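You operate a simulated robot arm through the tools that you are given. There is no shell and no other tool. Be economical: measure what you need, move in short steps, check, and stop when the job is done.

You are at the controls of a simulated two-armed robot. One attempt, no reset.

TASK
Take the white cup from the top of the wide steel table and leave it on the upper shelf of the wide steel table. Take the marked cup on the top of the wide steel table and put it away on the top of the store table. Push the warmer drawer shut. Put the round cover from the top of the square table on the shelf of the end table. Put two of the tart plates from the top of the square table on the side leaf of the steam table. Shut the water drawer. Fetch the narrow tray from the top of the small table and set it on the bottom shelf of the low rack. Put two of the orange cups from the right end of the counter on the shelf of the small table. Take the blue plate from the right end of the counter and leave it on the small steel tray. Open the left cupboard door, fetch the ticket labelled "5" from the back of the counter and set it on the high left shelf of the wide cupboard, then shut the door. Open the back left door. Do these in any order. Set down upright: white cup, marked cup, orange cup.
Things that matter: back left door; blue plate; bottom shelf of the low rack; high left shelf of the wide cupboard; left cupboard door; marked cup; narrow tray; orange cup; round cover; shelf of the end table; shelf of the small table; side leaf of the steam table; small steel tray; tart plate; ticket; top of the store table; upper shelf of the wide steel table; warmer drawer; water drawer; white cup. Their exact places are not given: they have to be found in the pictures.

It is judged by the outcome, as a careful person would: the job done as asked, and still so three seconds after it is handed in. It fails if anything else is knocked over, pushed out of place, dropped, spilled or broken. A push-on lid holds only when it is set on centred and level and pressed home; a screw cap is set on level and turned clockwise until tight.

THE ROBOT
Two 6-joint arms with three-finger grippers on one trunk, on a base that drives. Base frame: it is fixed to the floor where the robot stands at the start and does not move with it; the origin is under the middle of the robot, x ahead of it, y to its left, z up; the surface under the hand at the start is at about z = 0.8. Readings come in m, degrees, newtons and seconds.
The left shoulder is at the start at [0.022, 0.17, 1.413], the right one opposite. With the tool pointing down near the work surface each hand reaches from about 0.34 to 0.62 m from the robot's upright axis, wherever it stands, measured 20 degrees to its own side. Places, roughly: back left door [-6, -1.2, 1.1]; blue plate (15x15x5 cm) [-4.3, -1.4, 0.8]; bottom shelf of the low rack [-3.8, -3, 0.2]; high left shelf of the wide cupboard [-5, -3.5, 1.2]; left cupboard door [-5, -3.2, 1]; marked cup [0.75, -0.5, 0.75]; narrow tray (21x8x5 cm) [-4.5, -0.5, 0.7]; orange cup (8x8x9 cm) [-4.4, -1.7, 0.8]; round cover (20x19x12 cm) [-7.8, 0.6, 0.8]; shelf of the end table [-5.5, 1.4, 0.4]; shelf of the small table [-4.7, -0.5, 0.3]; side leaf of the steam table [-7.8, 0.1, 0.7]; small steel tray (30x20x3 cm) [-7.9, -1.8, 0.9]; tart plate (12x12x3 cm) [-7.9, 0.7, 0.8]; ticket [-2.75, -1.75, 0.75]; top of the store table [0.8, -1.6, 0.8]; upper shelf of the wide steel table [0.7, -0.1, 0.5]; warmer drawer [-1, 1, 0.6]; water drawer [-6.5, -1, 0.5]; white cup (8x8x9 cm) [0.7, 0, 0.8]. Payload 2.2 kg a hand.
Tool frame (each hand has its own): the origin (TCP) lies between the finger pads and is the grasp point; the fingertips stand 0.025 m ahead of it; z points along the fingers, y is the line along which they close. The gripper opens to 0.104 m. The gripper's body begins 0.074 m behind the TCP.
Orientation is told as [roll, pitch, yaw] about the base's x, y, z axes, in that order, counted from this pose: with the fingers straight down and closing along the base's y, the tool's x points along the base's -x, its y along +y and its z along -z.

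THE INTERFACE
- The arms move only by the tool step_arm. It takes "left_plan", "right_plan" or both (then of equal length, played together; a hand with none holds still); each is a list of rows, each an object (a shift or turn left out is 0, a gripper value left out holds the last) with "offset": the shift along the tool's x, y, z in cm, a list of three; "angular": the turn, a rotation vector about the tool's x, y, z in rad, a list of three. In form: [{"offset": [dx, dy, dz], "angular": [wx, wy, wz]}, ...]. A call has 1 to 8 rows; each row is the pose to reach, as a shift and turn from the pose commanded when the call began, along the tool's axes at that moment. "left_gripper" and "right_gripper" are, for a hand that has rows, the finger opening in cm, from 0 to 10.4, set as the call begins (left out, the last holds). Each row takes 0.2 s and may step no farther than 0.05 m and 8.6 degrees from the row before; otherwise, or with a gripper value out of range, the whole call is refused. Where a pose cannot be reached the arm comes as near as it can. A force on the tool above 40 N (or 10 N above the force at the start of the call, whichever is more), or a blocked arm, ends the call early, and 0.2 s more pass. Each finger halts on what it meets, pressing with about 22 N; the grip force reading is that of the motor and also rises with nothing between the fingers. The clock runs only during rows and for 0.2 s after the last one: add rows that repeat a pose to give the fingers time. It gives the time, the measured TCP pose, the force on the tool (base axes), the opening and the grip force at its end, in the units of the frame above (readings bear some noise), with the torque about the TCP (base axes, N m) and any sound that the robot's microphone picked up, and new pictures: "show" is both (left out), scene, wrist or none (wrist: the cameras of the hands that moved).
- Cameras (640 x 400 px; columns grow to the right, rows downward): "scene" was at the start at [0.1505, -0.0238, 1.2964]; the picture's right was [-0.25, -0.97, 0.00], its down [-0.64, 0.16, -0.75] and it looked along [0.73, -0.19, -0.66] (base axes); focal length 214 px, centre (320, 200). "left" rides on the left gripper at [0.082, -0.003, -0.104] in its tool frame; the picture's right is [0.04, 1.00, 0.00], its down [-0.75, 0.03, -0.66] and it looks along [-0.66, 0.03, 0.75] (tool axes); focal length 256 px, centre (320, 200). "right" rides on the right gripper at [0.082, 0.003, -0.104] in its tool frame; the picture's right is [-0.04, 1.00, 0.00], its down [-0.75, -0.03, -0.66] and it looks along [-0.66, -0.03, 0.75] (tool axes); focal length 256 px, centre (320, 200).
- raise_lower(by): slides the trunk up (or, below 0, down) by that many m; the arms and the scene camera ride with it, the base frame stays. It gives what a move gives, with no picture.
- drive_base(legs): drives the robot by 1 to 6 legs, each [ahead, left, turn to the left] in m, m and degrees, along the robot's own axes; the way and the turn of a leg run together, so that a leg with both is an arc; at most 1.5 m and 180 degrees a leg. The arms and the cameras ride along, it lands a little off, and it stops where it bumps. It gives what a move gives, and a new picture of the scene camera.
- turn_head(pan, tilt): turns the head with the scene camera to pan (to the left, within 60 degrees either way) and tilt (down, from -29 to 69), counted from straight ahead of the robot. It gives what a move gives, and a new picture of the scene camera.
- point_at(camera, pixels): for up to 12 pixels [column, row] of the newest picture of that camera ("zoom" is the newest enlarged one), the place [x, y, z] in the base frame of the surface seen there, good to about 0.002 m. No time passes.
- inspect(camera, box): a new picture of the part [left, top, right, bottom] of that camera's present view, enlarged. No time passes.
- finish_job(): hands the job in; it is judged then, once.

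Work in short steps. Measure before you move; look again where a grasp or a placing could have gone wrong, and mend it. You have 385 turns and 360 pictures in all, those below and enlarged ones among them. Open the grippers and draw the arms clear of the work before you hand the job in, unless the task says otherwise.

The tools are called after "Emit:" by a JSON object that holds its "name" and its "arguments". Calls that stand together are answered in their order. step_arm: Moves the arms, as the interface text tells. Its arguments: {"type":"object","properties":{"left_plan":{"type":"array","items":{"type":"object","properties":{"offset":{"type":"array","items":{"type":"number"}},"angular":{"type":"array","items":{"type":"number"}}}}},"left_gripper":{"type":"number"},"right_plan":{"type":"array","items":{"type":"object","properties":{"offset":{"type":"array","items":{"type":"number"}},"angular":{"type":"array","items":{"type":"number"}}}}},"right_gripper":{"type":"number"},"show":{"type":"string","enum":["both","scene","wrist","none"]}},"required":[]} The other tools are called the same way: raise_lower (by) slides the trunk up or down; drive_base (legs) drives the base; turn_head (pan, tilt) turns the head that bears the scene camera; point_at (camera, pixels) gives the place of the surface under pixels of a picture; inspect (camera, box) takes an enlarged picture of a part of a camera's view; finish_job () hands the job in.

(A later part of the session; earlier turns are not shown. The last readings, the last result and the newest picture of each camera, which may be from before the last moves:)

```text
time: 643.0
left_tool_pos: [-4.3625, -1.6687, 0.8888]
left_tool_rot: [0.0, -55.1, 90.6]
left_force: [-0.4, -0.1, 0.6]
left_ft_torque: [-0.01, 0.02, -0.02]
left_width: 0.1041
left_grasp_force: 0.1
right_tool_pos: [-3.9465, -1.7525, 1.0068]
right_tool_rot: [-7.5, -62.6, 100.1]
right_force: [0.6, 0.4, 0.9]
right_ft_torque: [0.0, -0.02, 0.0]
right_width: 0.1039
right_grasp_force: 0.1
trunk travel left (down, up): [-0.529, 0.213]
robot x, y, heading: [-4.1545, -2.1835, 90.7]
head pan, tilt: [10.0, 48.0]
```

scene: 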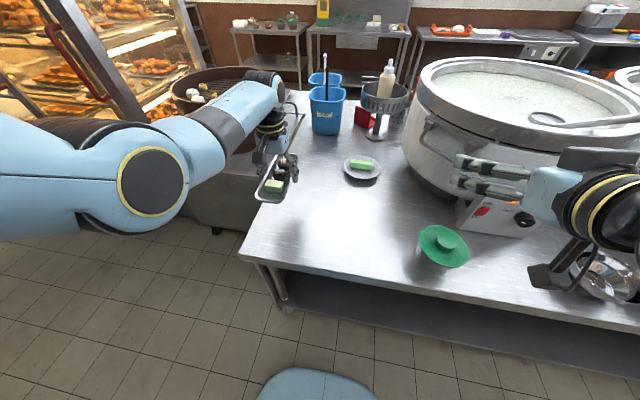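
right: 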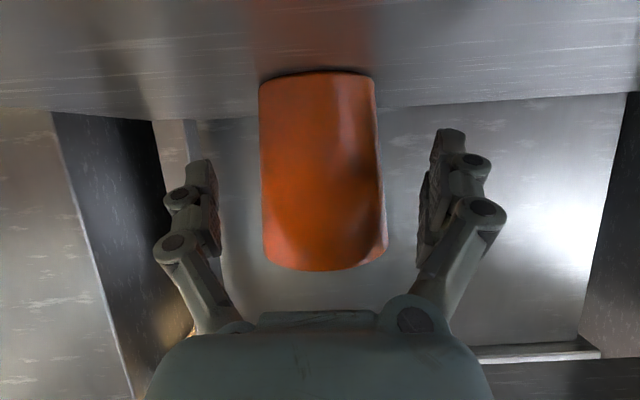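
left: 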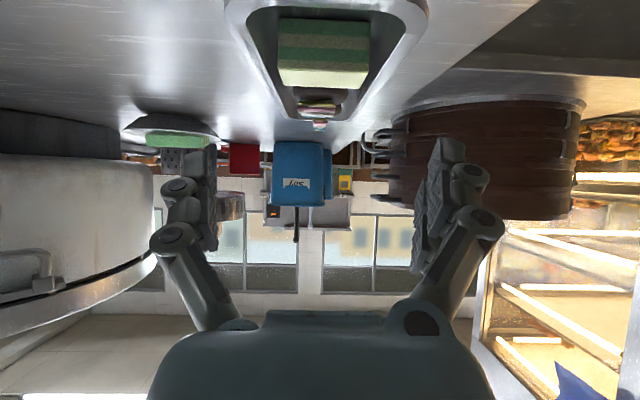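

Aligned with the tray's near end. Lower 6.2 cm and close.

Emit:
{"name": "step_arm", "arguments": {"left_plan": [{"offset": [2.5, 0, 1.75]}, {"offset": [5.1, 0, 3.55]}, {"offset": [5.1, 0, 3.55]}], "show": "none"}}

Emit:
{"name": "step_arm", "arguments": {"left_plan": [{"offset": [0, 0, 0]}, {"offset": [0, 0, 0]}, {"offset": [0, 0, 0]}], "left_gripper": 5, "show": "wrist"}}

```text
time: 643.8
left_tool_pos: [-4.3655, -1.6698, 0.8286]
left_tool_rot: [0.0, -55.3, 90.4]
left_force: [-0.5, -3.5, 12.3]
left_ft_torque: [-0.1, 0.75, 0.22]
left_width: 0.1042
left_grasp_force: 0.1
right_tool_pos: [-3.9469, -1.7529, 1.0066]
right_tool_rot: [-7.5, -62.7, 100.2]
right_force: [1.2, -0.3, -0.4]
right_ft_torque: [0.0, 0.0, 0.04]
right_width: 0.1037
right_grasp_force: 0.1
trunk travel left (down, up): [-0.529, 0.213]
robot x, y, heading: [-4.1529, -2.179, 90.9]
head pan, tilt: [10.0, 48.0]
```

```text
time: 644.4
left_tool_pos: [-4.3685, -1.668, 0.831]
left_tool_rot: [1.0, -55.8, 90.0]
left_force: [-2.5, -1.6, 11.5]
left_ft_torque: [-0.26, -0.11, -0.15]
left_width: 0.0806
left_grasp_force: 20.3
right_tool_pos: [-3.9478, -1.7508, 1.0068]
right_tool_rot: [-7.5, -62.6, 100.4]
right_force: [-0.1, -0.5, -0.5]
right_ft_torque: [-0.01, -0.01, 0.0]
right_width: 0.104
right_grasp_force: 0.0
trunk travel left (down, up): [-0.529, 0.213]
robot x, y, heading: [-4.1538, -2.182, 91.0]
head pan, tilt: [10.0, 48.0]
stopped in row 2 (left hand): the force on the tool passed its limit at 46 N (the readings are from after the stop); the commanded pose is now the measured one
```

left: 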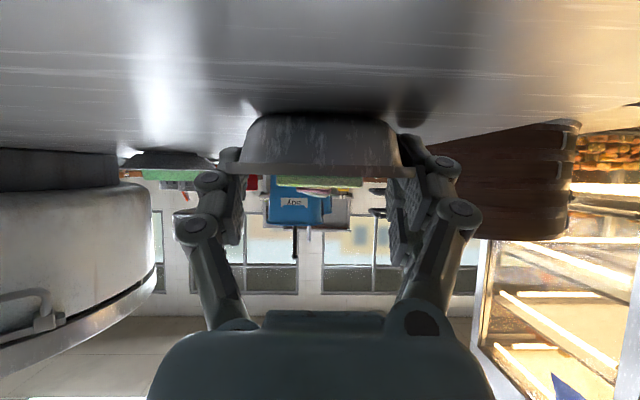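

Gripping on the rim flange at 8.1 cm. Lift 2 cm and check.

Emit:
{"name": "raise_lower", "arguments": {"by": 0.025}}

Emit:
{"name": "inspect", "arguments": {"camera": "left", "box": [0, 0, 640, 400]}}

```text
time: 645.1
left_tool_pos: [-4.3686, -1.6682, 0.8531]
left_tool_rot: [0.6, -55.3, 90.0]
left_force: [0.4, -0.2, -1.7]
left_ft_torque: [-0.11, -0.02, -0.01]
left_width: 0.0804
left_grasp_force: 22.1
right_tool_pos: [-3.9502, -1.7511, 1.0322]
right_tool_rot: [-7.6, -62.6, 100.3]
right_force: [-0.3, -0.3, -1.1]
right_ft_torque: [0.01, 0.01, -0.01]
right_width: 0.1041
right_grasp_force: 0.1
trunk travel left (down, up): [-0.554, 0.188]
robot x, y, heading: [-4.1548, -2.184, 90.7]
head pan, tilt: [10.0, 48.0]
```

```text
1.00 times, centred on (320, 200) of left (not enlarged: the box is as wide or as high as the picture)
```

zoom: 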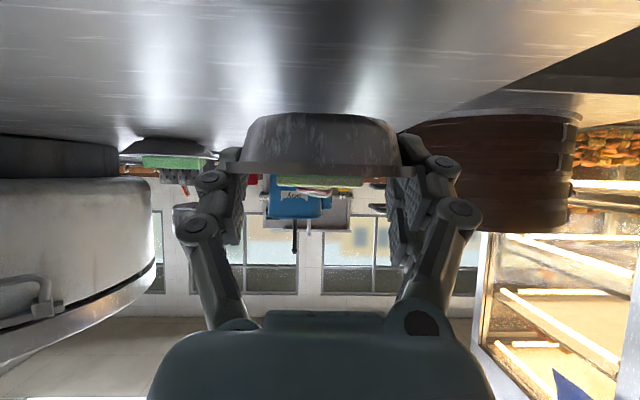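

Held level. Raise 0.12 m, step 0.09 m ahead for turning room, and turn around to face the rack.

Emit:
{"name": "raise_lower", "arguments": {"by": 0.12}}

Emit:
{"name": "drive_base", "arguments": {"legs": [[0.09, 0, 0], [0, 0, 90], [0, 0, 89]]}}

```text
time: 646.6
left_tool_pos: [-4.3686, -1.6673, 0.9733]
left_tool_rot: [0.8, -55.5, 90.1]
left_force: [-0.3, 0.4, -1.4]
left_ft_torque: [-0.07, -0.03, 0.01]
left_width: 0.0803
left_grasp_force: 21.9
right_tool_pos: [-3.9489, -1.7509, 1.1515]
right_tool_rot: [-7.5, -62.4, 100.3]
right_force: [0.1, 0.5, -0.1]
right_ft_torque: [-0.03, 0.02, -0.02]
right_width: 0.1039
right_grasp_force: 0.1
trunk travel left (down, up): [-0.674, 0.068]
robot x, y, heading: [-4.1557, -2.1809, 90.8]
head pan, tilt: [10.0, 48.0]
```

```text
time: 655.4
left_tool_pos: [-3.9476, -2.6079, 0.9731]
left_tool_rot: [0.6, -55.3, -90.2]
left_force: [0.2, 0.3, -2.2]
left_ft_torque: [0.11, -0.02, 0.01]
left_width: 0.0799
left_grasp_force: 21.8
right_tool_pos: [-4.3664, -2.5219, 1.1525]
right_tool_rot: [-7.6, -62.5, -80.1]
right_force: [-0.5, -0.2, 0.1]
right_ft_torque: [-0.02, -0.02, 0.03]
right_width: 0.1041
right_grasp_force: 0.1
trunk travel left (down, up): [-0.674, 0.068]
robot x, y, heading: [-4.1581, -2.093, -89.4]
head pan, tilt: [10.0, 48.0]
```

scene: 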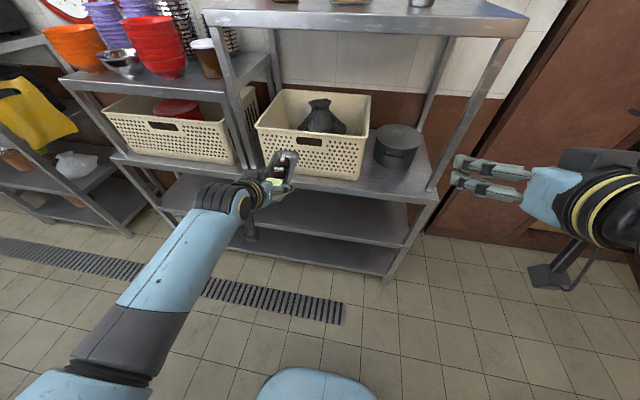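

Check which rack is which: measure the shelves of both sections.

Emit:
{"name": "point_at", "arguments": {"camera": "scene", "pixels": [[330, 262], [390, 262], [235, 240], [350, 215], [190, 195], [170, 195], [150, 205], [240, 130], [225, 60], [420, 30], [270, 75], [130, 200]]}}

Emit:
{"name": "inspect", "arguments": {"camera": "scene", "box": [60, 0, 540, 300]}}

```text
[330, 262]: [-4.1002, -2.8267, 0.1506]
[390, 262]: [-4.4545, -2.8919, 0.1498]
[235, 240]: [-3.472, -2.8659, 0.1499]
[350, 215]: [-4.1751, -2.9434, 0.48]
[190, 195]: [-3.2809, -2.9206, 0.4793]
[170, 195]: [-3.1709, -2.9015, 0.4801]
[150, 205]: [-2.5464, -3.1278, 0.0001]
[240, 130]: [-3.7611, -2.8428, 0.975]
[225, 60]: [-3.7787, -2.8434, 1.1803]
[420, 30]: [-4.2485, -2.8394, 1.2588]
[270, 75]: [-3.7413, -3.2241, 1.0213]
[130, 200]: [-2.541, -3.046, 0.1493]
```

```text
1.33 times, centred on (300, 150) of scene
```

zoom: 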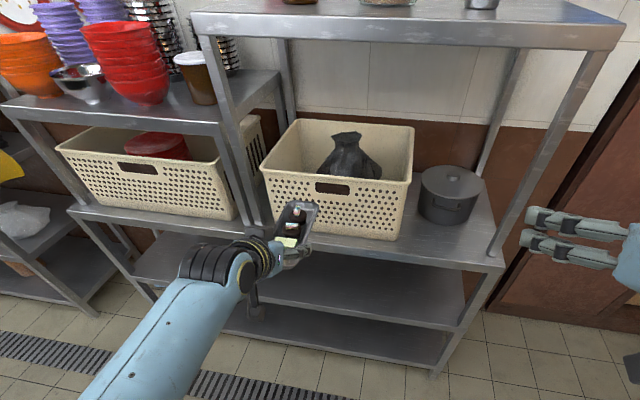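

It's one long low rack; the bottom shelf is free. Back 4 cm, lower the trunk almost fully.

Emit:
{"name": "drive_base", "arguments": {"legs": [[-0.04, 0, -0.4]]}}

Emit:
{"name": "raise_lower", "arguments": {"by": -0.4}}

Emit:
{"name": "raise_lower", "arguments": {"by": -0.265}}

Emit:
{"name": "step_arm", "arguments": {"left_plan": [{"offset": [2, 0, 1.4]}, {"offset": [4, 0, 2.8]}, {"offset": [6, 0, 4.2]}, {"offset": [8, 0, 5.6]}, {"offset": [8, 0, 5.6]}], "show": "scene"}}

```text
time: 656.2
left_tool_pos: [-3.9515, -2.5696, 0.9753]
left_tool_rot: [0.7, -55.5, -90.8]
left_force: [-0.2, 0.7, -1.9]
left_ft_torque: [0.07, -0.03, 0.01]
left_width: 0.0796
left_grasp_force: 21.6
right_tool_pos: [-4.3699, -2.4798, 1.1522]
right_tool_rot: [-7.6, -62.6, -80.5]
right_force: [-0.2, 1.0, -0.2]
right_ft_torque: [0.0, -0.01, -0.04]
right_width: 0.1042
right_grasp_force: 0.1
trunk travel left (down, up): [-0.674, 0.068]
robot x, y, heading: [-4.1565, -2.0521, -90.0]
head pan, tilt: [10.0, 48.0]
```

scene: 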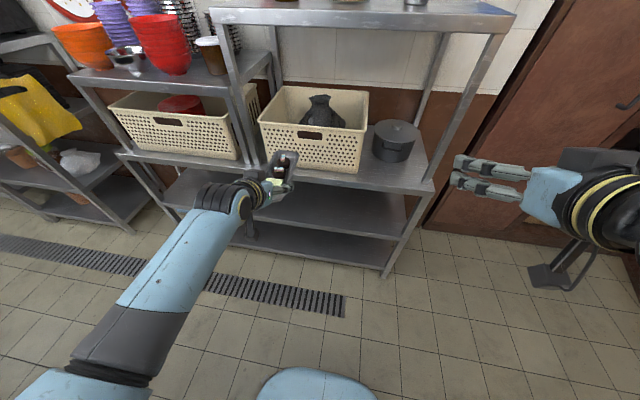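

```text
time: 660.1
left_tool_pos: [-3.9519, -2.5708, 0.5735]
left_tool_rot: [0.8, -55.5, -90.6]
left_force: [0.4, 0.3, -2.1]
left_ft_torque: [0.1, -0.01, -0.01]
left_width: 0.0793
left_grasp_force: 22.1
right_tool_pos: [-4.3724, -2.4792, 0.7505]
right_tool_rot: [-10.0, -62.1, -77.9]
right_force: [-0.5, -0.5, 0.3]
right_ft_torque: [0.01, -0.01, -0.03]
right_width: 0.104
right_grasp_force: 0.0
trunk travel left (down, up): [-0.274, 0.468]
robot x, y, heading: [-4.1588, -2.053, -89.8]
head pan, tilt: [10.0, 48.0]
```

```text
time: 662.8
left_tool_pos: [-3.9507, -2.5712, 0.3085]
left_tool_rot: [0.7, -55.5, -90.6]
left_force: [-0.5, -0.1, -2.5]
left_ft_torque: [0.11, 0.01, 0.01]
left_width: 0.0612
left_grasp_force: 22.5
right_tool_pos: [-4.3741, -2.4609, 0.4389]
right_tool_rot: [-9.7, -53.6, -76.3]
right_force: [0.3, -0.5, -0.8]
right_ft_torque: [0.02, -0.02, -0.01]
right_width: 0.104
right_grasp_force: 0.0
trunk travel left (down, up): [-0.009, 0.733]
robot x, y, heading: [-4.1561, -2.0513, -89.8]
head pan, tilt: [10.0, 48.0]
```

```text
time: 664.0
left_tool_pos: [-3.9504, -2.5722, 0.2108]
left_tool_rot: [0.7, -55.4, -90.6]
left_force: [0.2, -0.2, -2.0]
left_ft_torque: [0.11, 0.01, -0.02]
left_width: 0.0613
left_grasp_force: 22.4
right_tool_pos: [-4.374, -2.4623, 0.4399]
right_tool_rot: [-9.7, -53.8, -76.2]
right_force: [-0.7, -1.5, -0.2]
right_ft_torque: [0.04, -0.01, -0.02]
right_width: 0.104
right_grasp_force: 0.1
trunk travel left (down, up): [-0.009, 0.733]
robot x, y, heading: [-4.1585, -2.0541, -90.0]
head pan, tilt: [10.0, 48.0]
```

scene: 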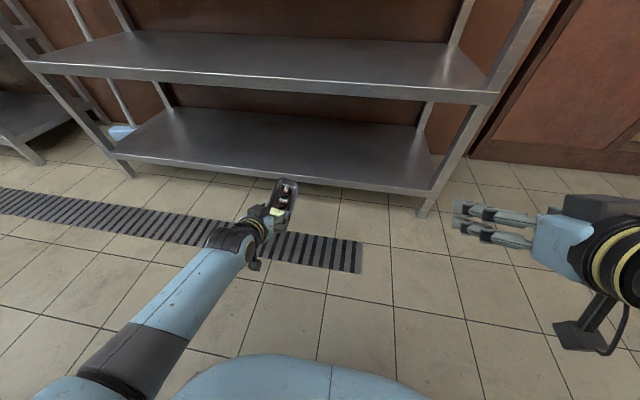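

The grip slid beneath the flange (6.1 cm). Check the tray's attitude in the wrist view.

Emit:
{"name": "inspect", "arguments": {"camera": "left", "box": [0, 0, 640, 400]}}

Emit:
{"name": "inspect", "arguments": {"camera": "scene", "box": [200, 150, 340, 280]}}

```text
1.00 times, centred on (320, 200) of left (not enlarged: the box is as wide or as high as the picture)
```

zoom: 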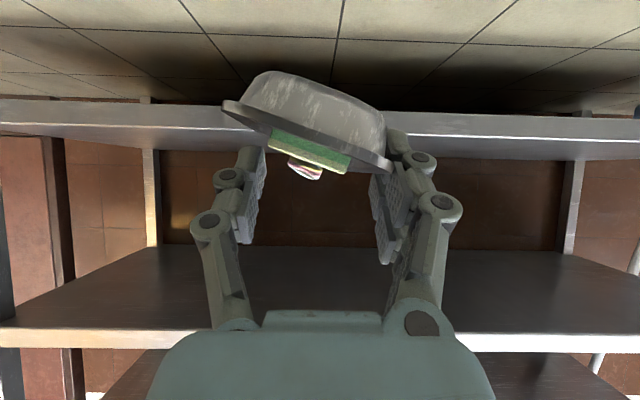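

```text
3.08 times, centred on (270, 215) of scene
```

zoom: 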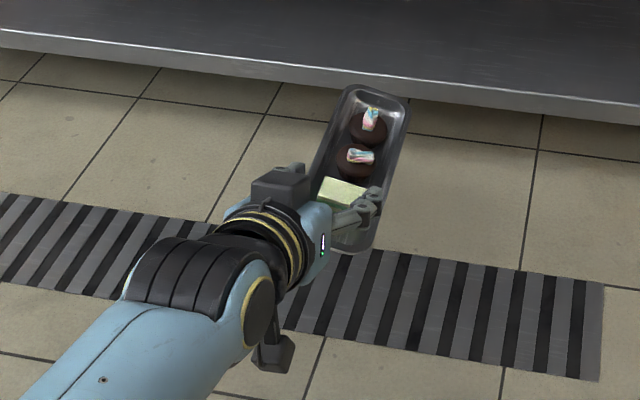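

The tray has rolled ~18° in the grip; cakes still in it. Raise 3 cm gently and insert it over the shelf promptly.

Emit:
{"name": "raise_lower", "arguments": {"by": 0.03}}

Emit:
{"name": "drive_base", "arguments": {"legs": [[0.29, 0, 0]]}}

Emit:
{"name": "inspect", "arguments": {"camera": "left", "box": [0, 0, 640, 400]}}

```text
time: 664.7
left_tool_pos: [-3.9515, -2.5715, 0.2404]
left_tool_rot: [0.6, -55.3, -90.7]
left_force: [0.4, -0.7, -1.4]
left_ft_torque: [0.11, -0.05, 0.01]
left_width: 0.0611
left_grasp_force: 21.9
right_tool_pos: [-4.375, -2.465, 0.4717]
right_tool_rot: [-9.5, -54.1, -77.0]
right_force: [-0.6, -1.4, 0.0]
right_ft_torque: [0.0, 0.01, 0.01]
right_width: 0.1039
right_grasp_force: 0.1
trunk travel left (down, up): [-0.039, 0.703]
robot x, y, heading: [-4.159, -2.0557, -90.1]
head pan, tilt: [10.0, 48.0]
```

```text
time: 666.7
left_tool_pos: [-3.9492, -2.8591, 0.2402]
left_tool_rot: [0.7, -55.4, -90.5]
left_force: [-0.4, -0.1, -2.4]
left_ft_torque: [0.14, 0.01, 0.0]
left_width: 0.0611
left_grasp_force: 22.8
right_tool_pos: [-4.3719, -2.7533, 0.4712]
right_tool_rot: [-9.5, -54.2, -76.6]
right_force: [0.8, 0.1, -0.3]
right_ft_torque: [0.0, -0.01, -0.01]
right_width: 0.1041
right_grasp_force: 0.0
trunk travel left (down, up): [-0.039, 0.703]
robot x, y, heading: [-4.1577, -2.339, -89.6]
head pan, tilt: [10.0, 48.0]
```

scene: 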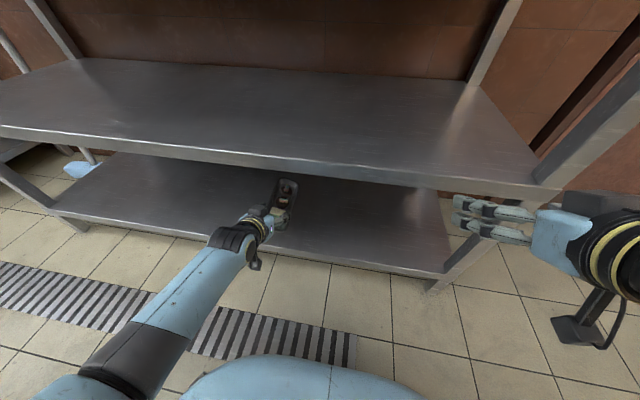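

```text
1.00 times, centred on (320, 200) of left (not enlarged: the box is as wide or as high as the picture)
```

zoom: 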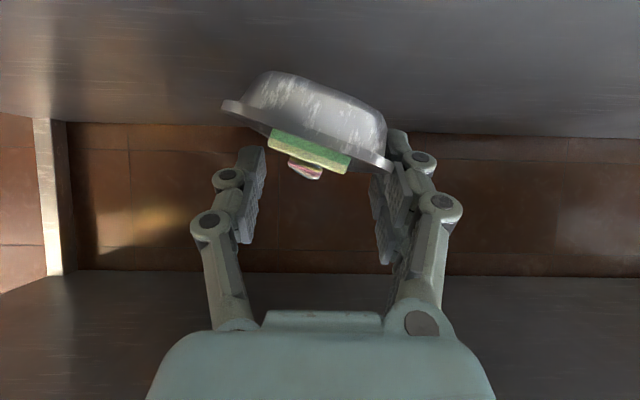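

Tray is over the shelf. Move it 3 cm deeper with the arm, then lower until it touches.

Emit:
{"name": "step_arm", "arguments": {"left_plan": [{"offset": [-0.9, 0, 1.25]}, {"offset": [-1.7, 0, 2.5]}, {"offset": [-1.7, 0, 2.5]}], "show": "none"}}

Emit:
{"name": "step_arm", "arguments": {"left_plan": [{"offset": [0.8, 0, 0.57]}, {"offset": [1.6, 0, 1.15]}, {"offset": [2.5, 0, 1.72]}, {"offset": [3.3, 0, 2.3]}, {"offset": [4.1, 0, 2.87]}], "show": "wrist"}}

```text
time: 667.5
left_tool_pos: [-3.9478, -2.8899, 0.2398]
left_tool_rot: [0.6, -55.4, -90.6]
left_force: [0.4, 0.3, -2.2]
left_ft_torque: [0.14, -0.03, 0.01]
left_width: 0.0612
left_grasp_force: 22.5
right_tool_pos: [-4.372, -2.7543, 0.4708]
right_tool_rot: [-9.7, -54.2, -76.4]
right_force: [0.2, 0.5, 0.2]
right_ft_torque: [-0.03, -0.01, 0.01]
right_width: 0.1037
right_grasp_force: 0.2
trunk travel left (down, up): [-0.039, 0.703]
robot x, y, heading: [-4.1562, -2.3442, -89.7]
head pan, tilt: [10.0, 48.0]
```

```text
time: 668.7
left_tool_pos: [-3.9471, -2.8915, 0.193]
left_tool_rot: [0.7, -55.9, -90.5]
left_force: [1.7, 5.7, 20.9]
left_ft_torque: [0.07, 0.6, -0.05]
left_width: 0.0612
left_grasp_force: 21.8
right_tool_pos: [-4.3738, -2.7527, 0.4734]
right_tool_rot: [-9.6, -54.2, -76.4]
right_force: [-0.5, -0.4, -0.1]
right_ft_torque: [-0.03, 0.01, -0.01]
right_width: 0.1037
right_grasp_force: 0.1
trunk travel left (down, up): [-0.039, 0.703]
robot x, y, heading: [-4.1549, -2.3412, -89.9]
head pan, tilt: [10.0, 48.0]
```

left: 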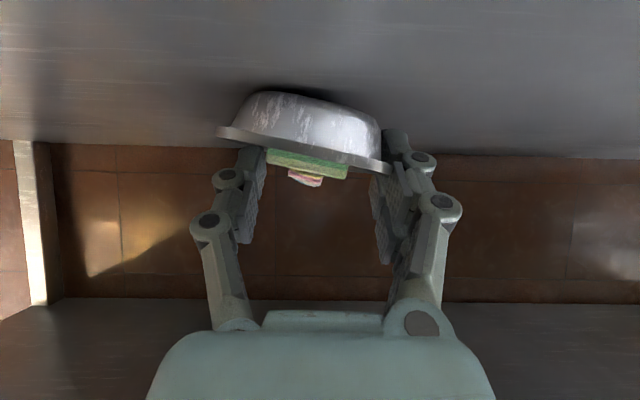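

It is levelling on contact. Lower 4 mm more, then open.

Emit:
{"name": "step_arm", "arguments": {"left_plan": [{"offset": [0.2, 0, 0.15]}, {"offset": [0.4, 0, 0.3]}], "show": "none"}}

Emit:
{"name": "step_arm", "arguments": {"left_plan": [{"offset": [0, 0, 0]}, {"offset": [0, 0, 0]}, {"offset": [0, 0, 0]}, {"offset": [0, 0, 0]}], "left_gripper": 10.4, "show": "wrist"}}

```text
time: 669.2
left_tool_pos: [-3.9479, -2.8948, 0.1917]
left_tool_rot: [0.6, -56.4, -90.4]
left_force: [1.2, 0.5, 14.4]
left_ft_torque: [-0.48, 0.44, -0.01]
left_width: 0.0613
left_grasp_force: 21.9
right_tool_pos: [-4.3726, -2.754, 0.4706]
right_tool_rot: [-9.8, -54.1, -76.3]
right_force: [-0.2, 0.1, -0.2]
right_ft_torque: [0.0, 0.0, 0.02]
right_width: 0.1041
right_grasp_force: 0.0
trunk travel left (down, up): [-0.039, 0.703]
robot x, y, heading: [-4.1563, -2.3441, -89.8]
head pan, tilt: [10.0, 48.0]
stopped in row 2 (left hand): the force on the tool passed its limit at 42 N (the readings are from after the stop); the commanded pose is now the measured one
```

```text
time: 670.2
left_tool_pos: [-3.9475, -2.8919, 0.1899]
left_tool_rot: [0.5, -55.9, -90.4]
left_force: [2.7, 2.7, 5.1]
left_ft_torque: [-0.2, 0.36, -0.02]
left_width: 0.1051
left_grasp_force: 0.1
right_tool_pos: [-4.3714, -2.7532, 0.471]
right_tool_rot: [-9.7, -54.2, -76.4]
right_force: [0.2, 0.6, 0.7]
right_ft_torque: [-0.03, -0.01, -0.03]
right_width: 0.104
right_grasp_force: 0.0
trunk travel left (down, up): [-0.039, 0.703]
robot x, y, heading: [-4.1547, -2.3379, -89.5]
head pan, tilt: [10.0, 48.0]
```

left: 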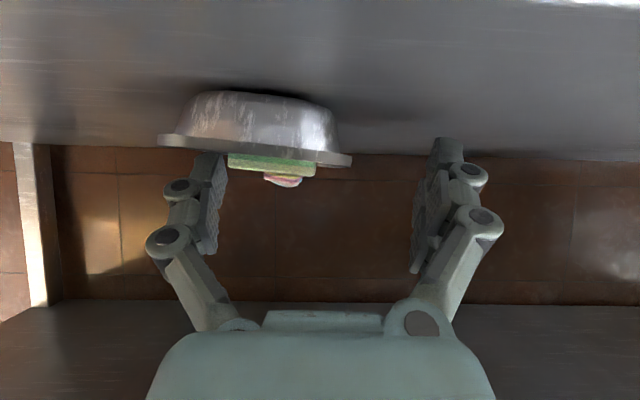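

The left finger dragged the tray slightly. Shift the hand 2 cm toward its other side to free it, and look.

Emit:
{"name": "step_arm", "arguments": {"left_plan": [{"offset": [0, 0.7, 0]}, {"offset": [0, -1.2, 0]}, {"offset": [0, -1.8, 0]}, {"offset": [0, -1.8, 0]}], "show": "wrist"}}

```text
time: 671.2
left_tool_pos: [-3.966, -2.8932, 0.1902]
left_tool_rot: [0.4, -56.0, -90.3]
left_force: [1.7, -0.6, 4.7]
left_ft_torque: [0.0, 0.28, 0.05]
left_width: 0.1057
left_grasp_force: 0.0
right_tool_pos: [-4.3711, -2.7533, 0.4714]
right_tool_rot: [-9.6, -54.2, -76.3]
right_force: [-0.4, -0.1, 0.4]
right_ft_torque: [-0.01, 0.03, 0.0]
right_width: 0.1042
right_grasp_force: 0.1
trunk travel left (down, up): [-0.039, 0.703]
robot x, y, heading: [-4.1537, -2.3451, -89.7]
head pan, tilt: [10.0, 48.0]
```

left: 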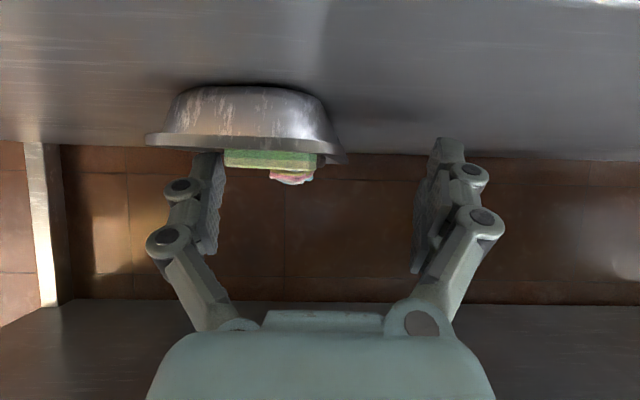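

The finger sits inside the tray. Relieve it sideways 6 mm and lift the hand straight up 5 cm.

Emit:
{"name": "step_arm", "arguments": {"left_plan": [{"offset": [0, 0.7, 0]}, {"offset": [-0.8, 0.7, -0.6]}, {"offset": [-2, 0.7, -1.4]}, {"offset": [-4, 0.7, -2.9]}, {"offset": [-4, 0.7, -2.9]}], "show": "wrist"}}

```text
time: 672.4
left_tool_pos: [-3.9585, -2.8909, 0.2402]
left_tool_rot: [0.5, -55.9, -90.5]
left_force: [0.8, -0.7, 0.5]
left_ft_torque: [-0.02, -0.03, 0.0]
left_width: 0.1042
left_grasp_force: 0.0
right_tool_pos: [-4.3726, -2.7534, 0.4721]
right_tool_rot: [-9.7, -54.2, -76.4]
right_force: [-0.1, -0.4, 0.5]
right_ft_torque: [0.02, 0.03, -0.02]
right_width: 0.1039
right_grasp_force: 0.1
trunk travel left (down, up): [-0.039, 0.703]
robot x, y, heading: [-4.1597, -2.3413, -89.8]
head pan, tilt: [10.0, 48.0]
```

left: 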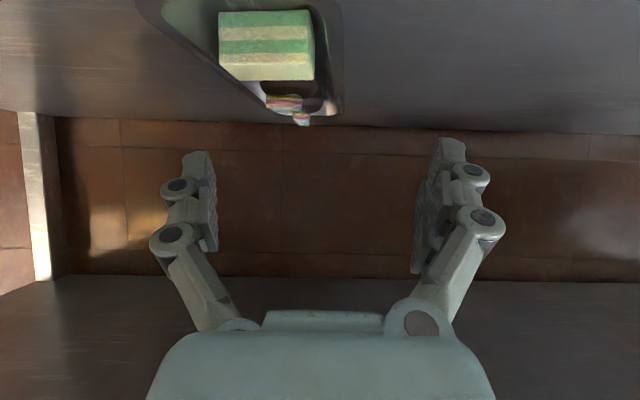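

Free now; tray lies flat with the cakes. Back off and check its place.

Emit:
{"name": "drive_base", "arguments": {"legs": [[-0.25, 0, 0]]}}

Emit:
{"name": "inspect", "arguments": {"camera": "scene", "box": [180, 100, 400, 230]}}

```text
time: 674.2
left_tool_pos: [-3.9564, -2.6441, 0.2399]
left_tool_rot: [0.6, -55.8, -90.0]
left_force: [1.1, -0.5, -0.6]
left_ft_torque: [0.01, 0.0, 0.01]
left_width: 0.1039
left_grasp_force: 0.0
right_tool_pos: [-4.3722, -2.5092, 0.4719]
right_tool_rot: [-9.8, -54.2, -76.0]
right_force: [0.8, -0.9, -0.2]
right_ft_torque: [0.02, 0.0, 0.02]
right_width: 0.1042
right_grasp_force: 0.1
trunk travel left (down, up): [-0.039, 0.703]
robot x, y, heading: [-4.1595, -2.0956, -89.4]
head pan, tilt: [10.0, 48.0]
```

scene: 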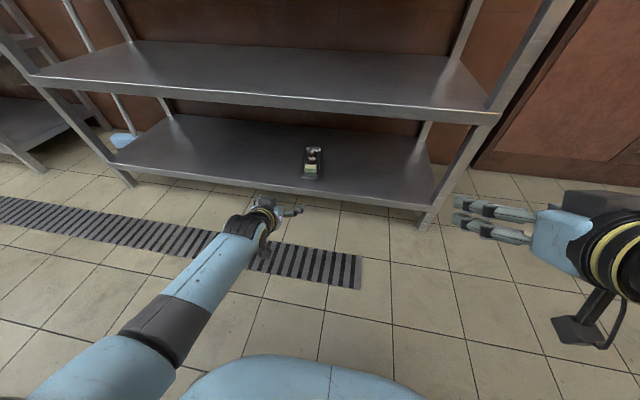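

```text
2.91 times, centred on (290, 165) of scene
```

zoom: 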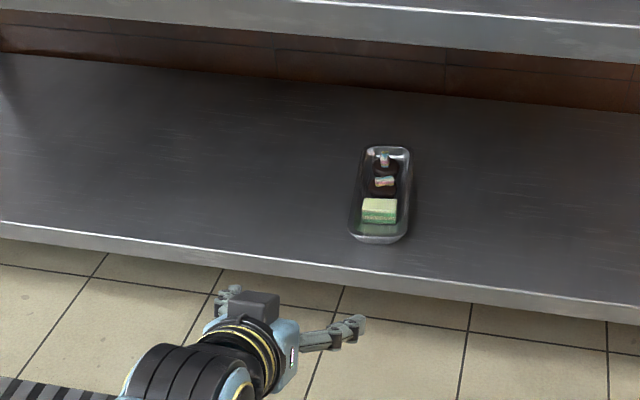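

The narrow tray is well placed on the bottom shelf. Now raise the trunk and reset both hands.

Emit:
{"name": "raise_lower", "arguments": {"by": 0.4}}

Emit:
{"name": "raise_lower", "arguments": {"by": 0.26}}

Emit:
{"name": "step_arm", "arguments": {"left_plan": [{"offset": [-1.1, 0, -0.8], "angular": [0, 0.12, 0]}, {"offset": [-2.2, 0, -1.6], "angular": [0, 0.24, 0]}, {"offset": [-3.3, 0, -2.4], "angular": [0, 0.36, 0]}, {"offset": [-4.4, 0, -3.2], "angular": [0, 0.48, 0]}, {"offset": [-5.5, 0, -4], "angular": [0, 0.6, 0]}, {"offset": [-6.6, 0, -4.8], "angular": [0, 0.72, 0]}, {"offset": [-7.7, 0, -5.6], "angular": [0, 0.85, 0]}, {"offset": [-8.3, 0, -5.6], "angular": [0, 0.975, 0]}], "right_plan": [{"offset": [0.3, 0, 1.8], "angular": [-0.006, 0.12, 0.017]}, {"offset": [0.6, 0, 3.5], "angular": [-0.012, 0.24, 0.034]}, {"offset": [0.9, 0, 5.3], "angular": [-0.018, 0.36, 0.051]}, {"offset": [1.2, 0, 7], "angular": [-0.024, 0.48, 0.068]}, {"offset": [1.5, 0, 8.8], "angular": [-0.03, 0.6, 0.085]}, {"offset": [1.8, 0, 10.5], "angular": [-0.036, 0.72, 0.102]}, {"offset": [2.1, 0, 12.3], "angular": [-0.042, 0.84, 0.119]}, {"offset": [2.2, 0, 14], "angular": [-0.047, 0.956, 0.135]}], "left_gripper": 10.4, "right_gripper": 10.4, "show": "none"}}

```text
time: 678.1
left_tool_pos: [-3.9582, -2.6437, 0.6387]
left_tool_rot: [0.6, -55.9, -90.1]
left_force: [-0.4, 0.6, -0.4]
left_ft_torque: [0.0, -0.02, -0.03]
left_width: 0.104
left_grasp_force: 0.1
right_tool_pos: [-4.3705, -2.5091, 0.8722]
right_tool_rot: [-9.7, -54.2, -76.1]
right_force: [-0.2, 0.4, 0.2]
right_ft_torque: [0.01, -0.01, 0.0]
right_width: 0.104
right_grasp_force: 0.1
trunk travel left (down, up): [-0.439, 0.303]
robot x, y, heading: [-4.1608, -2.0956, -89.3]
head pan, tilt: [10.0, 48.0]
```

```text
time: 680.7
left_tool_pos: [-3.9588, -2.6445, 0.9003]
left_tool_rot: [0.6, -55.9, -90.1]
left_force: [-0.3, -0.7, -0.4]
left_ft_torque: [0.02, 0.01, 0.0]
left_width: 0.1041
left_grasp_force: 0.1
right_tool_pos: [-4.3709, -2.5083, 1.1309]
right_tool_rot: [-9.8, -54.2, -75.9]
right_force: [1.2, -0.1, 0.5]
right_ft_torque: [-0.01, -0.03, -0.02]
right_width: 0.1038
right_grasp_force: 0.0
trunk travel left (down, up): [-0.699, 0.043]
robot x, y, heading: [-4.1589, -2.0948, -89.4]
head pan, tilt: [10.0, 48.0]
```

```text
time: 682.5
left_tool_pos: [-3.9579, -2.6456, 0.9983]
left_tool_rot: [0.2, 0.2, -89.6]
left_force: [-0.7, -0.6, -0.7]
left_ft_torque: [0.04, -0.01, -0.04]
left_width: 0.1038
left_grasp_force: 0.0
right_tool_pos: [-4.369, -2.6137, 1.0319]
right_tool_rot: [0.1, 0.2, -89.3]
right_force: [-0.2, -0.7, 0.3]
right_ft_torque: [0.02, 0.0, 0.01]
right_width: 0.1038
right_grasp_force: 0.0
trunk travel left (down, up): [-0.699, 0.043]
robot x, y, heading: [-4.1593, -2.096, -89.1]
head pan, tilt: [10.0, 48.0]
```

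Drive along the kitchen aisle to x≈-3.1 and face the counter's back.

Emit:
{"name": "drive_base", "arguments": {"legs": [[0, 0, 89], [1.2, -0.2, 0], [0, 0, 60]]}}

Emit:
{"name": "turn_head", "arguments": {"pan": 0, "tilt": 35}}

```text
time: 695.1
left_tool_pos: [-2.8598, -1.7122, 1.0003]
left_tool_rot: [0.3, 0.0, 59.4]
left_force: [-0.6, 0.3, 0.1]
left_ft_torque: [0.0, 0.0, 0.01]
left_width: 0.1041
left_grasp_force: 0.1
right_tool_pos: [-2.5229, -1.9523, 1.0329]
right_tool_rot: [0.2, 0.0, 59.6]
right_force: [0.7, 0.8, 0.3]
right_ft_torque: [0.0, -0.01, 0.0]
right_width: 0.1038
right_grasp_force: 0.1
trunk travel left (down, up): [-0.699, 0.043]
robot x, y, heading: [-2.9699, -2.2898, 59.5]
head pan, tilt: [10.0, 48.0]
```

scene: 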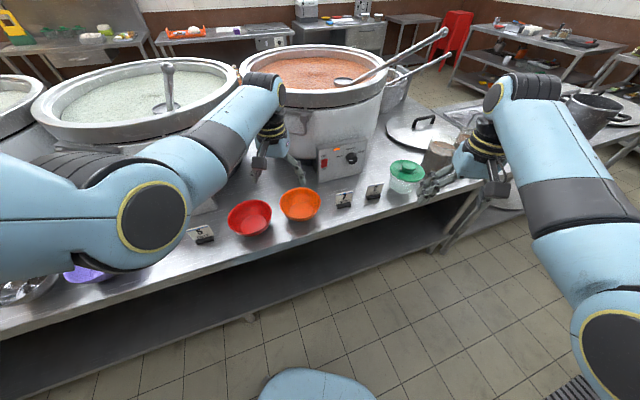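

```text
time: 695.8
left_tool_pos: [-2.8596, -1.7111, 1.001]
left_tool_rot: [0.2, -0.1, 59.3]
left_force: [-0.7, 0.2, -0.4]
left_ft_torque: [0.0, 0.0, -0.01]
left_width: 0.104
left_grasp_force: 0.1
right_tool_pos: [-2.5222, -1.9524, 1.0322]
right_tool_rot: [0.1, 0.0, 59.6]
right_force: [0.2, -0.3, 0.0]
right_ft_torque: [0.03, 0.0, 0.02]
right_width: 0.1039
right_grasp_force: 0.0
trunk travel left (down, up): [-0.699, 0.043]
robot x, y, heading: [-2.969, -2.2853, 59.4]
head pan, tilt: [0.0, 35.0]
```

scene: 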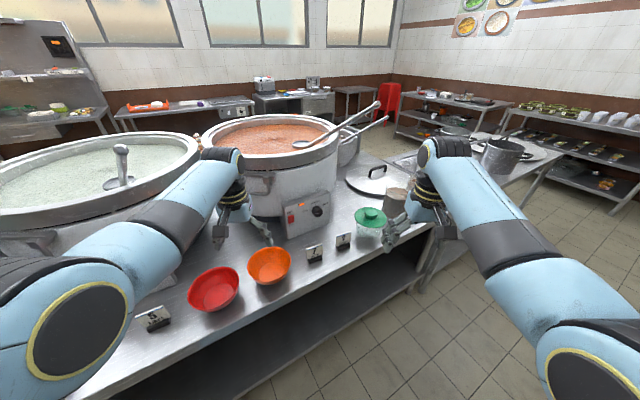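

Three small tickets on stands: (155,318), (314,252), (344,240). Zoom in on them.

Emit:
{"name": "inspect", "arguments": {"camera": "scene", "box": [120, 225, 370, 345]}}

Emit:
{"name": "point_at", "arguments": {"camera": "scene", "pixels": [[155, 316], [150, 325], [165, 322], [314, 250], [344, 238], [213, 290], [155, 330], [100, 370]]}}

```text
2.56 times, centred on (245, 285) of scene
```

zoom: 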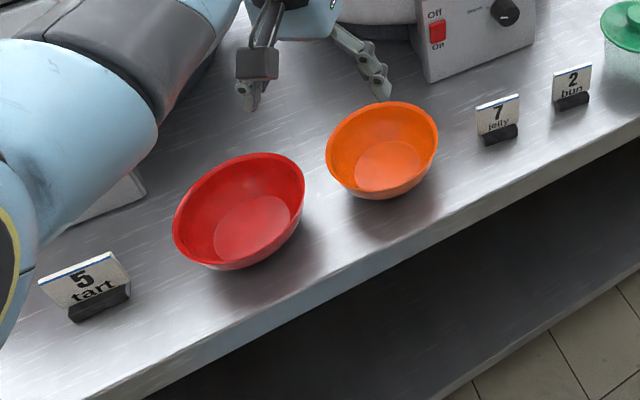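

```text
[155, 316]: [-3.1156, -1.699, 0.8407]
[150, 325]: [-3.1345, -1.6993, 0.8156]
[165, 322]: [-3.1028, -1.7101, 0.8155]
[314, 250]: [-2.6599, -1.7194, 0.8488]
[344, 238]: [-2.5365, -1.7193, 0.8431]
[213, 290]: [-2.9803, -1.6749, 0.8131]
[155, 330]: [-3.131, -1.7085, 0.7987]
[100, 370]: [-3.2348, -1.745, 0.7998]
```

The left one reads "5 tart" at (-3.12,−1.70). Face the counter squarely, tilt the right hand 55° and raise the left hand.

Emit:
{"name": "drive_base", "arguments": {"legs": [[0, 0, 30.5], [0, 0.36, 0]]}}

Emit:
{"name": "step_arm", "arguments": {"left_plan": [{"offset": [0, 0, -2]}, {"offset": [0, 0, -4]}, {"offset": [0, 0, -6]}, {"offset": [0, 0, -8]}, {"offset": [0, 0, -10]}, {"offset": [0, 0, -12]}, {"offset": [0, 0, -14]}, {"offset": [0, 0, -15]}], "right_plan": [{"offset": [0, 0, 0], "angular": [0, -0.12, 0]}, {"offset": [0, 0, 0], "angular": [0, -0.24, 0]}, {"offset": [0, 0, 0], "angular": [0, -0.36, 0]}, {"offset": [0, 0, 0], "angular": [0, -0.48, 0]}, {"offset": [0, 0, 0], "angular": [0, -0.6, 0]}, {"offset": [0, 0, 0], "angular": [0, -0.72, 0]}, {"offset": [0, 0, 0], "angular": [0, -0.84, 0]}, {"offset": [0, 0, 0], "angular": [0, -0.96, 0]}], "right_gripper": 7, "show": "none"}}

Emit:
{"name": "turn_head", "arguments": {"pan": -5, "tilt": 45}}

```text
time: 699.6
left_tool_pos: [-3.5247, -1.7358, 1.0002]
left_tool_rot: [0.3, -0.1, 89.9]
left_force: [-0.2, 0.4, -0.2]
left_ft_torque: [0.01, 0.0, 0.02]
left_width: 0.1039
left_grasp_force: 0.1
right_tool_pos: [-3.1123, -1.771, 1.0326]
right_tool_rot: [-0.1, 0.0, 90.1]
right_force: [-1.2, -0.6, -0.2]
right_ft_torque: [-0.01, -0.01, -0.01]
right_width: 0.1039
right_grasp_force: 0.0
trunk travel left (down, up): [-0.699, 0.043]
robot x, y, heading: [-3.3268, -2.2837, 90.1]
head pan, tilt: [0.0, 35.0]
```

scene: 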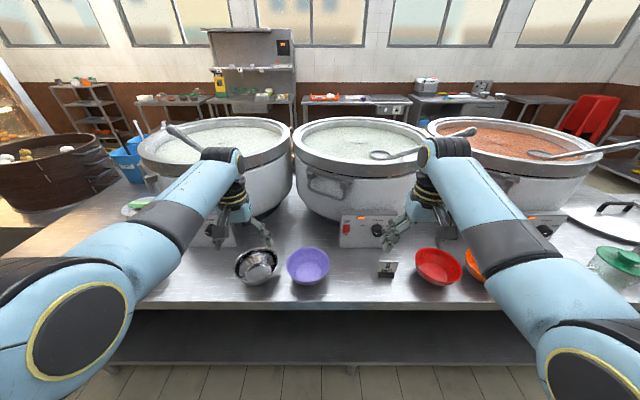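

```text
time: 701.4
left_tool_pos: [-3.5231, -1.7359, 1.151]
left_tool_rot: [0.3, -0.2, 90.0]
left_force: [-0.6, -0.2, 0.5]
left_ft_torque: [0.01, 0.0, 0.0]
left_width: 0.104
left_grasp_force: 0.1
right_tool_pos: [-3.112, -1.7714, 1.0337]
right_tool_rot: [0.2, -55.0, 89.9]
right_force: [-0.7, -0.3, 0.8]
right_ft_torque: [-0.02, 0.04, 0.02]
right_width: 0.0699
right_grasp_force: 0.0
trunk travel left (down, up): [-0.699, 0.043]
robot x, y, heading: [-3.3249, -2.2855, 89.9]
head pan, tilt: [0.0, 35.0]
```

```text
time: 702.1
left_tool_pos: [-3.523, -1.7347, 1.1503]
left_tool_rot: [0.3, -0.1, 90.0]
left_force: [0.4, 0.9, 0.6]
left_ft_torque: [-0.01, 0.0, 0.01]
left_width: 0.1041
left_grasp_force: 0.0
right_tool_pos: [-3.1108, -1.7709, 1.0327]
right_tool_rot: [0.1, -54.9, 90.1]
right_force: [-0.1, -0.6, -0.2]
right_ft_torque: [0.0, 0.02, 0.04]
right_width: 0.07
right_grasp_force: 0.0
trunk travel left (down, up): [-0.699, 0.043]
robot x, y, heading: [-3.3301, -2.2869, 90.0]
head pan, tilt: [-5.0, 45.0]
```

scene: 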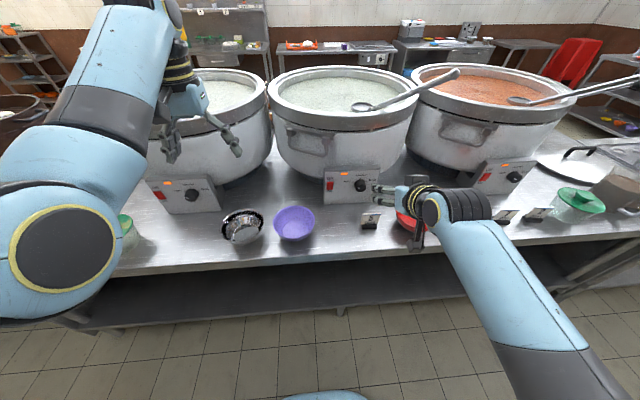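

Zoom on the ticket for exact extents.

Emit:
{"name": "inspect", "arguments": {"camera": "scene", "box": [340, 195, 440, 250]}}

```text
6.40 times, centred on (390, 222) of scene
```

zoom: 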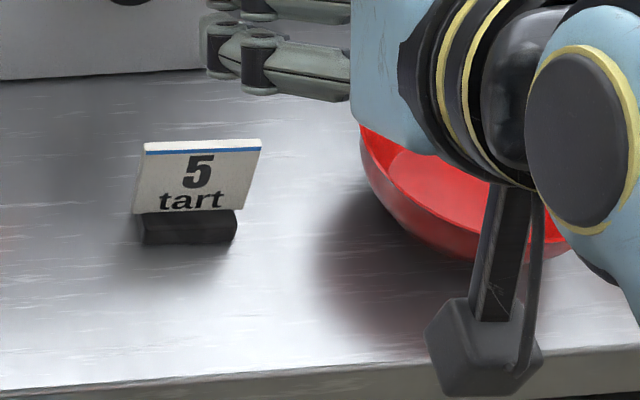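

Emit:
{"name": "point_at", "arguments": {"camera": "zoom", "pixels": [[146, 148], [260, 145], [136, 210], [245, 207], [190, 225], [142, 235], [235, 235], [200, 140], [365, 150]]}}

```text
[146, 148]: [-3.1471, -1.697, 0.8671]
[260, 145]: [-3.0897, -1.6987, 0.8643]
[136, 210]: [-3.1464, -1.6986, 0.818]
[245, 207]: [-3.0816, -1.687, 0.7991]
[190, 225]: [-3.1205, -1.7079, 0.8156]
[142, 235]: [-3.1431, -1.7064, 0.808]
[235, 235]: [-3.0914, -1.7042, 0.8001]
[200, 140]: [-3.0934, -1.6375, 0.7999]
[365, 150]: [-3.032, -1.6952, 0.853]
```

Card 5.8 cm wide at x −3.118, y −1.698, z up to 0.867. Lower the trunk, then advance 7.3 cm around the card.

Emit:
{"name": "raise_lower", "arguments": {"by": -0.195}}

Emit:
{"name": "step_arm", "arguments": {"right_plan": [{"offset": [0, 0.4, 0]}, {"offset": [-1.4, 0.8, 2.0]}, {"offset": [-2.8, 0.8, 4.0]}, {"offset": [-4.1, 0.8, 5.9]}, {"offset": [-4.1, 0.8, 5.9]}], "right_gripper": 7.6, "show": "wrist"}}

```text
time: 704.2
left_tool_pos: [-3.5229, -1.7381, 0.9462]
left_tool_rot: [0.2, 0.7, 89.8]
left_force: [0.2, -0.1, -0.4]
left_ft_torque: [0.01, 0.05, -0.02]
left_width: 0.1041
left_grasp_force: 0.0
right_tool_pos: [-3.1114, -1.7709, 0.8388]
right_tool_rot: [0.1, -55.1, 90.0]
right_force: [0.7, -0.7, -1.2]
right_ft_torque: [-0.04, -0.04, 0.01]
right_width: 0.0695
right_grasp_force: 0.0
trunk travel left (down, up): [-0.504, 0.238]
robot x, y, heading: [-3.3274, -2.289, 89.8]
head pan, tilt: [-5.0, 45.0]
```

```text
time: 705.5
left_tool_pos: [-3.5222, -1.7363, 0.9463]
left_tool_rot: [0.4, 0.7, 90.0]
left_force: [-1.3, -0.9, 0.4]
left_ft_torque: [-0.02, 0.0, -0.01]
left_width: 0.104
left_grasp_force: 0.0
right_tool_pos: [-3.1227, -1.7007, 0.8368]
right_tool_rot: [0.1, -55.0, 90.0]
right_force: [0.6, 0.2, -0.3]
right_ft_torque: [-0.02, -0.02, 0.01]
right_width: 0.0761
right_grasp_force: 0.1
trunk travel left (down, up): [-0.504, 0.238]
robot x, y, heading: [-3.3308, -2.2874, 90.2]
head pan, tilt: [-5.0, 45.0]
```

right: 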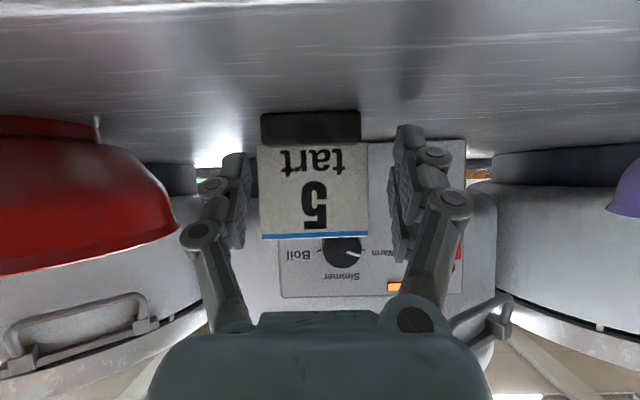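

Well framed. Advance 5 mm and close.

Emit:
{"name": "step_arm", "arguments": {"right_plan": [{"offset": [-0.3, 0, 0.4]}, {"offset": [-0.3, 0, 0.4]}], "show": "none"}}

Emit:
{"name": "step_arm", "arguments": {"right_plan": [{"offset": [0, 0, 0]}, {"offset": [0, 0, 0]}, {"offset": [0, 0, 0]}], "right_gripper": 3, "show": "none"}}

Emit:
{"name": "raise_lower", "arguments": {"by": 0.04}}

Emit:
{"name": "inspect", "arguments": {"camera": "right", "box": [0, 0, 640, 400]}}

```text
time: 706.0
left_tool_pos: [-3.5236, -1.7371, 0.9461]
left_tool_rot: [0.3, 0.7, 89.9]
left_force: [-0.8, 0.1, 0.2]
left_ft_torque: [0.03, 0.01, 0.01]
left_width: 0.1039
left_grasp_force: 0.1
right_tool_pos: [-3.1206, -1.6961, 0.8367]
right_tool_rot: [0.2, -54.9, 89.9]
right_force: [0.5, -0.1, -0.1]
right_ft_torque: [0.01, -0.02, -0.01]
right_width: 0.0761
right_grasp_force: 0.1
trunk travel left (down, up): [-0.504, 0.238]
robot x, y, heading: [-3.3292, -2.2896, 90.1]
head pan, tilt: [-5.0, 45.0]
```

```text
time: 706.9
left_tool_pos: [-3.5241, -1.7362, 0.9447]
left_tool_rot: [0.3, 0.7, 89.9]
left_force: [-0.5, 1.0, 0.7]
left_ft_torque: [-0.01, 0.06, 0.0]
left_width: 0.1043
left_grasp_force: 0.0
right_tool_pos: [-3.1197, -1.6964, 0.8381]
right_tool_rot: [0.2, -54.9, 90.1]
right_force: [0.2, 0.3, 0.1]
right_ft_torque: [0.0, 0.0, -0.03]
right_width: 0.0588
right_grasp_force: 21.7
trunk travel left (down, up): [-0.504, 0.238]
robot x, y, heading: [-3.3318, -2.2834, 90.1]
head pan, tilt: [-5.0, 45.0]
```

```text
time: 707.7
left_tool_pos: [-3.5237, -1.7375, 0.9861]
left_tool_rot: [0.4, 0.7, 89.8]
left_force: [0.2, 0.2, -0.1]
left_ft_torque: [0.0, 0.02, -0.02]
left_width: 0.104
left_grasp_force: 0.1
right_tool_pos: [-3.1203, -1.6942, 0.8759]
right_tool_rot: [0.1, -54.8, 90.0]
right_force: [0.6, 0.4, 0.0]
right_ft_torque: [0.03, 0.01, 0.0]
right_width: 0.0588
right_grasp_force: 21.8
trunk travel left (down, up): [-0.544, 0.198]
robot x, y, heading: [-3.3301, -2.2904, 90.0]
head pan, tilt: [-5.0, 45.0]
```

```text
1.00 times, centred on (320, 200) of right (not enlarged: the box is as wide or as high as the picture)
```

zoom: 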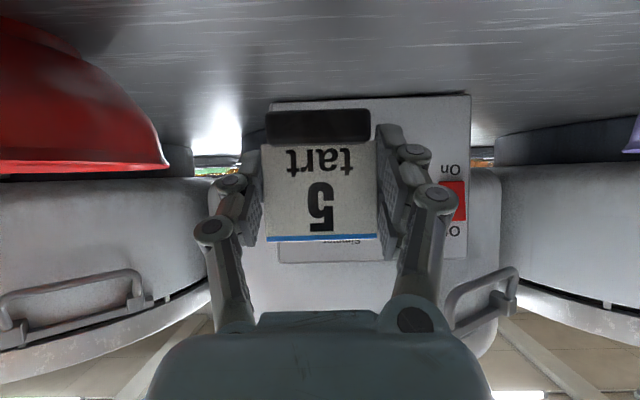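

Ticket held upright. Raise the trunk and drive to the wide cupboard.

Emit:
{"name": "raise_lower", "arguments": {"by": 0.17}}

Emit:
{"name": "drive_base", "arguments": {"legs": [[0, 0, 90], [1.0, 0.0, 0], [0.9, 0, 0], [0, 0, 60]]}}

Emit:
{"name": "turn_head", "arguments": {"pan": 15, "tilt": 15}}

```text
time: 709.6
left_tool_pos: [-3.5233, -1.7372, 1.1562]
left_tool_rot: [0.3, 0.8, 89.9]
left_force: [-0.2, -0.6, 0.2]
left_ft_torque: [0.0, 0.02, 0.0]
left_width: 0.1043
left_grasp_force: 0.0
right_tool_pos: [-3.1203, -1.6953, 1.0468]
right_tool_rot: [0.2, -54.9, 89.9]
right_force: [-0.5, -0.5, 0.1]
right_ft_torque: [0.03, -0.01, 0.02]
right_width: 0.059
right_grasp_force: 21.7
trunk travel left (down, up): [-0.714, 0.028]
robot x, y, heading: [-3.3288, -2.2858, 90.2]
head pan, tilt: [-5.0, 45.0]
```

```text
time: 724.1
left_tool_pos: [-5.7172, -2.5873, 1.157]
left_tool_rot: [-0.3, 1.0, -163.8]
left_force: [0.7, -0.8, -0.1]
left_ft_torque: [-0.01, 0.04, 0.02]
left_width: 0.1039
left_grasp_force: 0.0
right_tool_pos: [-5.8702, -2.2188, 1.0479]
right_tool_rot: [0.3, -55.0, -163.7]
right_force: [0.3, 0.5, 0.7]
right_ft_torque: [-0.02, -0.02, 0.01]
right_width: 0.0587
right_grasp_force: 21.8
trunk travel left (down, up): [-0.714, 0.028]
robot x, y, heading: [-5.2485, -2.2511, -163.3]
head pan, tilt: [-5.0, 45.0]
stopped in leg 4: the force on the tool passed its limit at 63 N (the readings are from after the stop); the commanded pose is now the measured one
```

scene: 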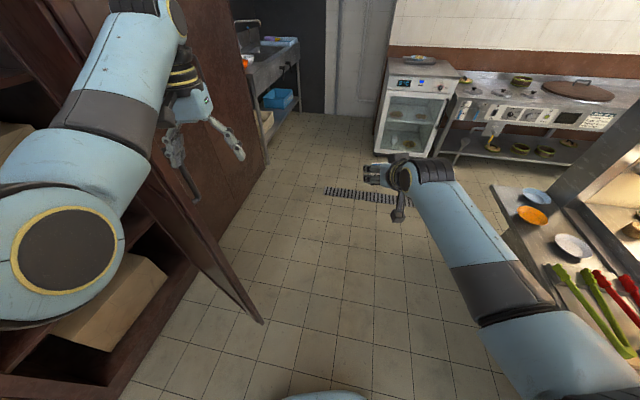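

```text
time: 725.1
left_tool_pos: [-5.7181, -2.5863, 1.1561]
left_tool_rot: [-0.3, 1.2, -163.8]
left_force: [-1.0, -0.4, -0.8]
left_ft_torque: [-0.02, 0.0, 0.0]
left_width: 0.104
left_grasp_force: 0.0
right_tool_pos: [-5.8717, -2.2185, 1.0481]
right_tool_rot: [0.1, -55.0, -163.6]
right_force: [0.4, -0.1, -0.9]
right_ft_torque: [0.01, 0.0, 0.0]
right_width: 0.0588
right_grasp_force: 21.9
trunk travel left (down, up): [-0.714, 0.028]
robot x, y, heading: [-5.2455, -2.2522, -163.5]
head pan, tilt: [15.0, 15.0]
```

scene: 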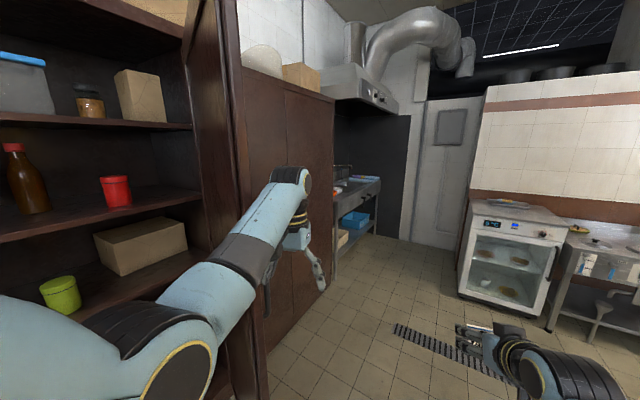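

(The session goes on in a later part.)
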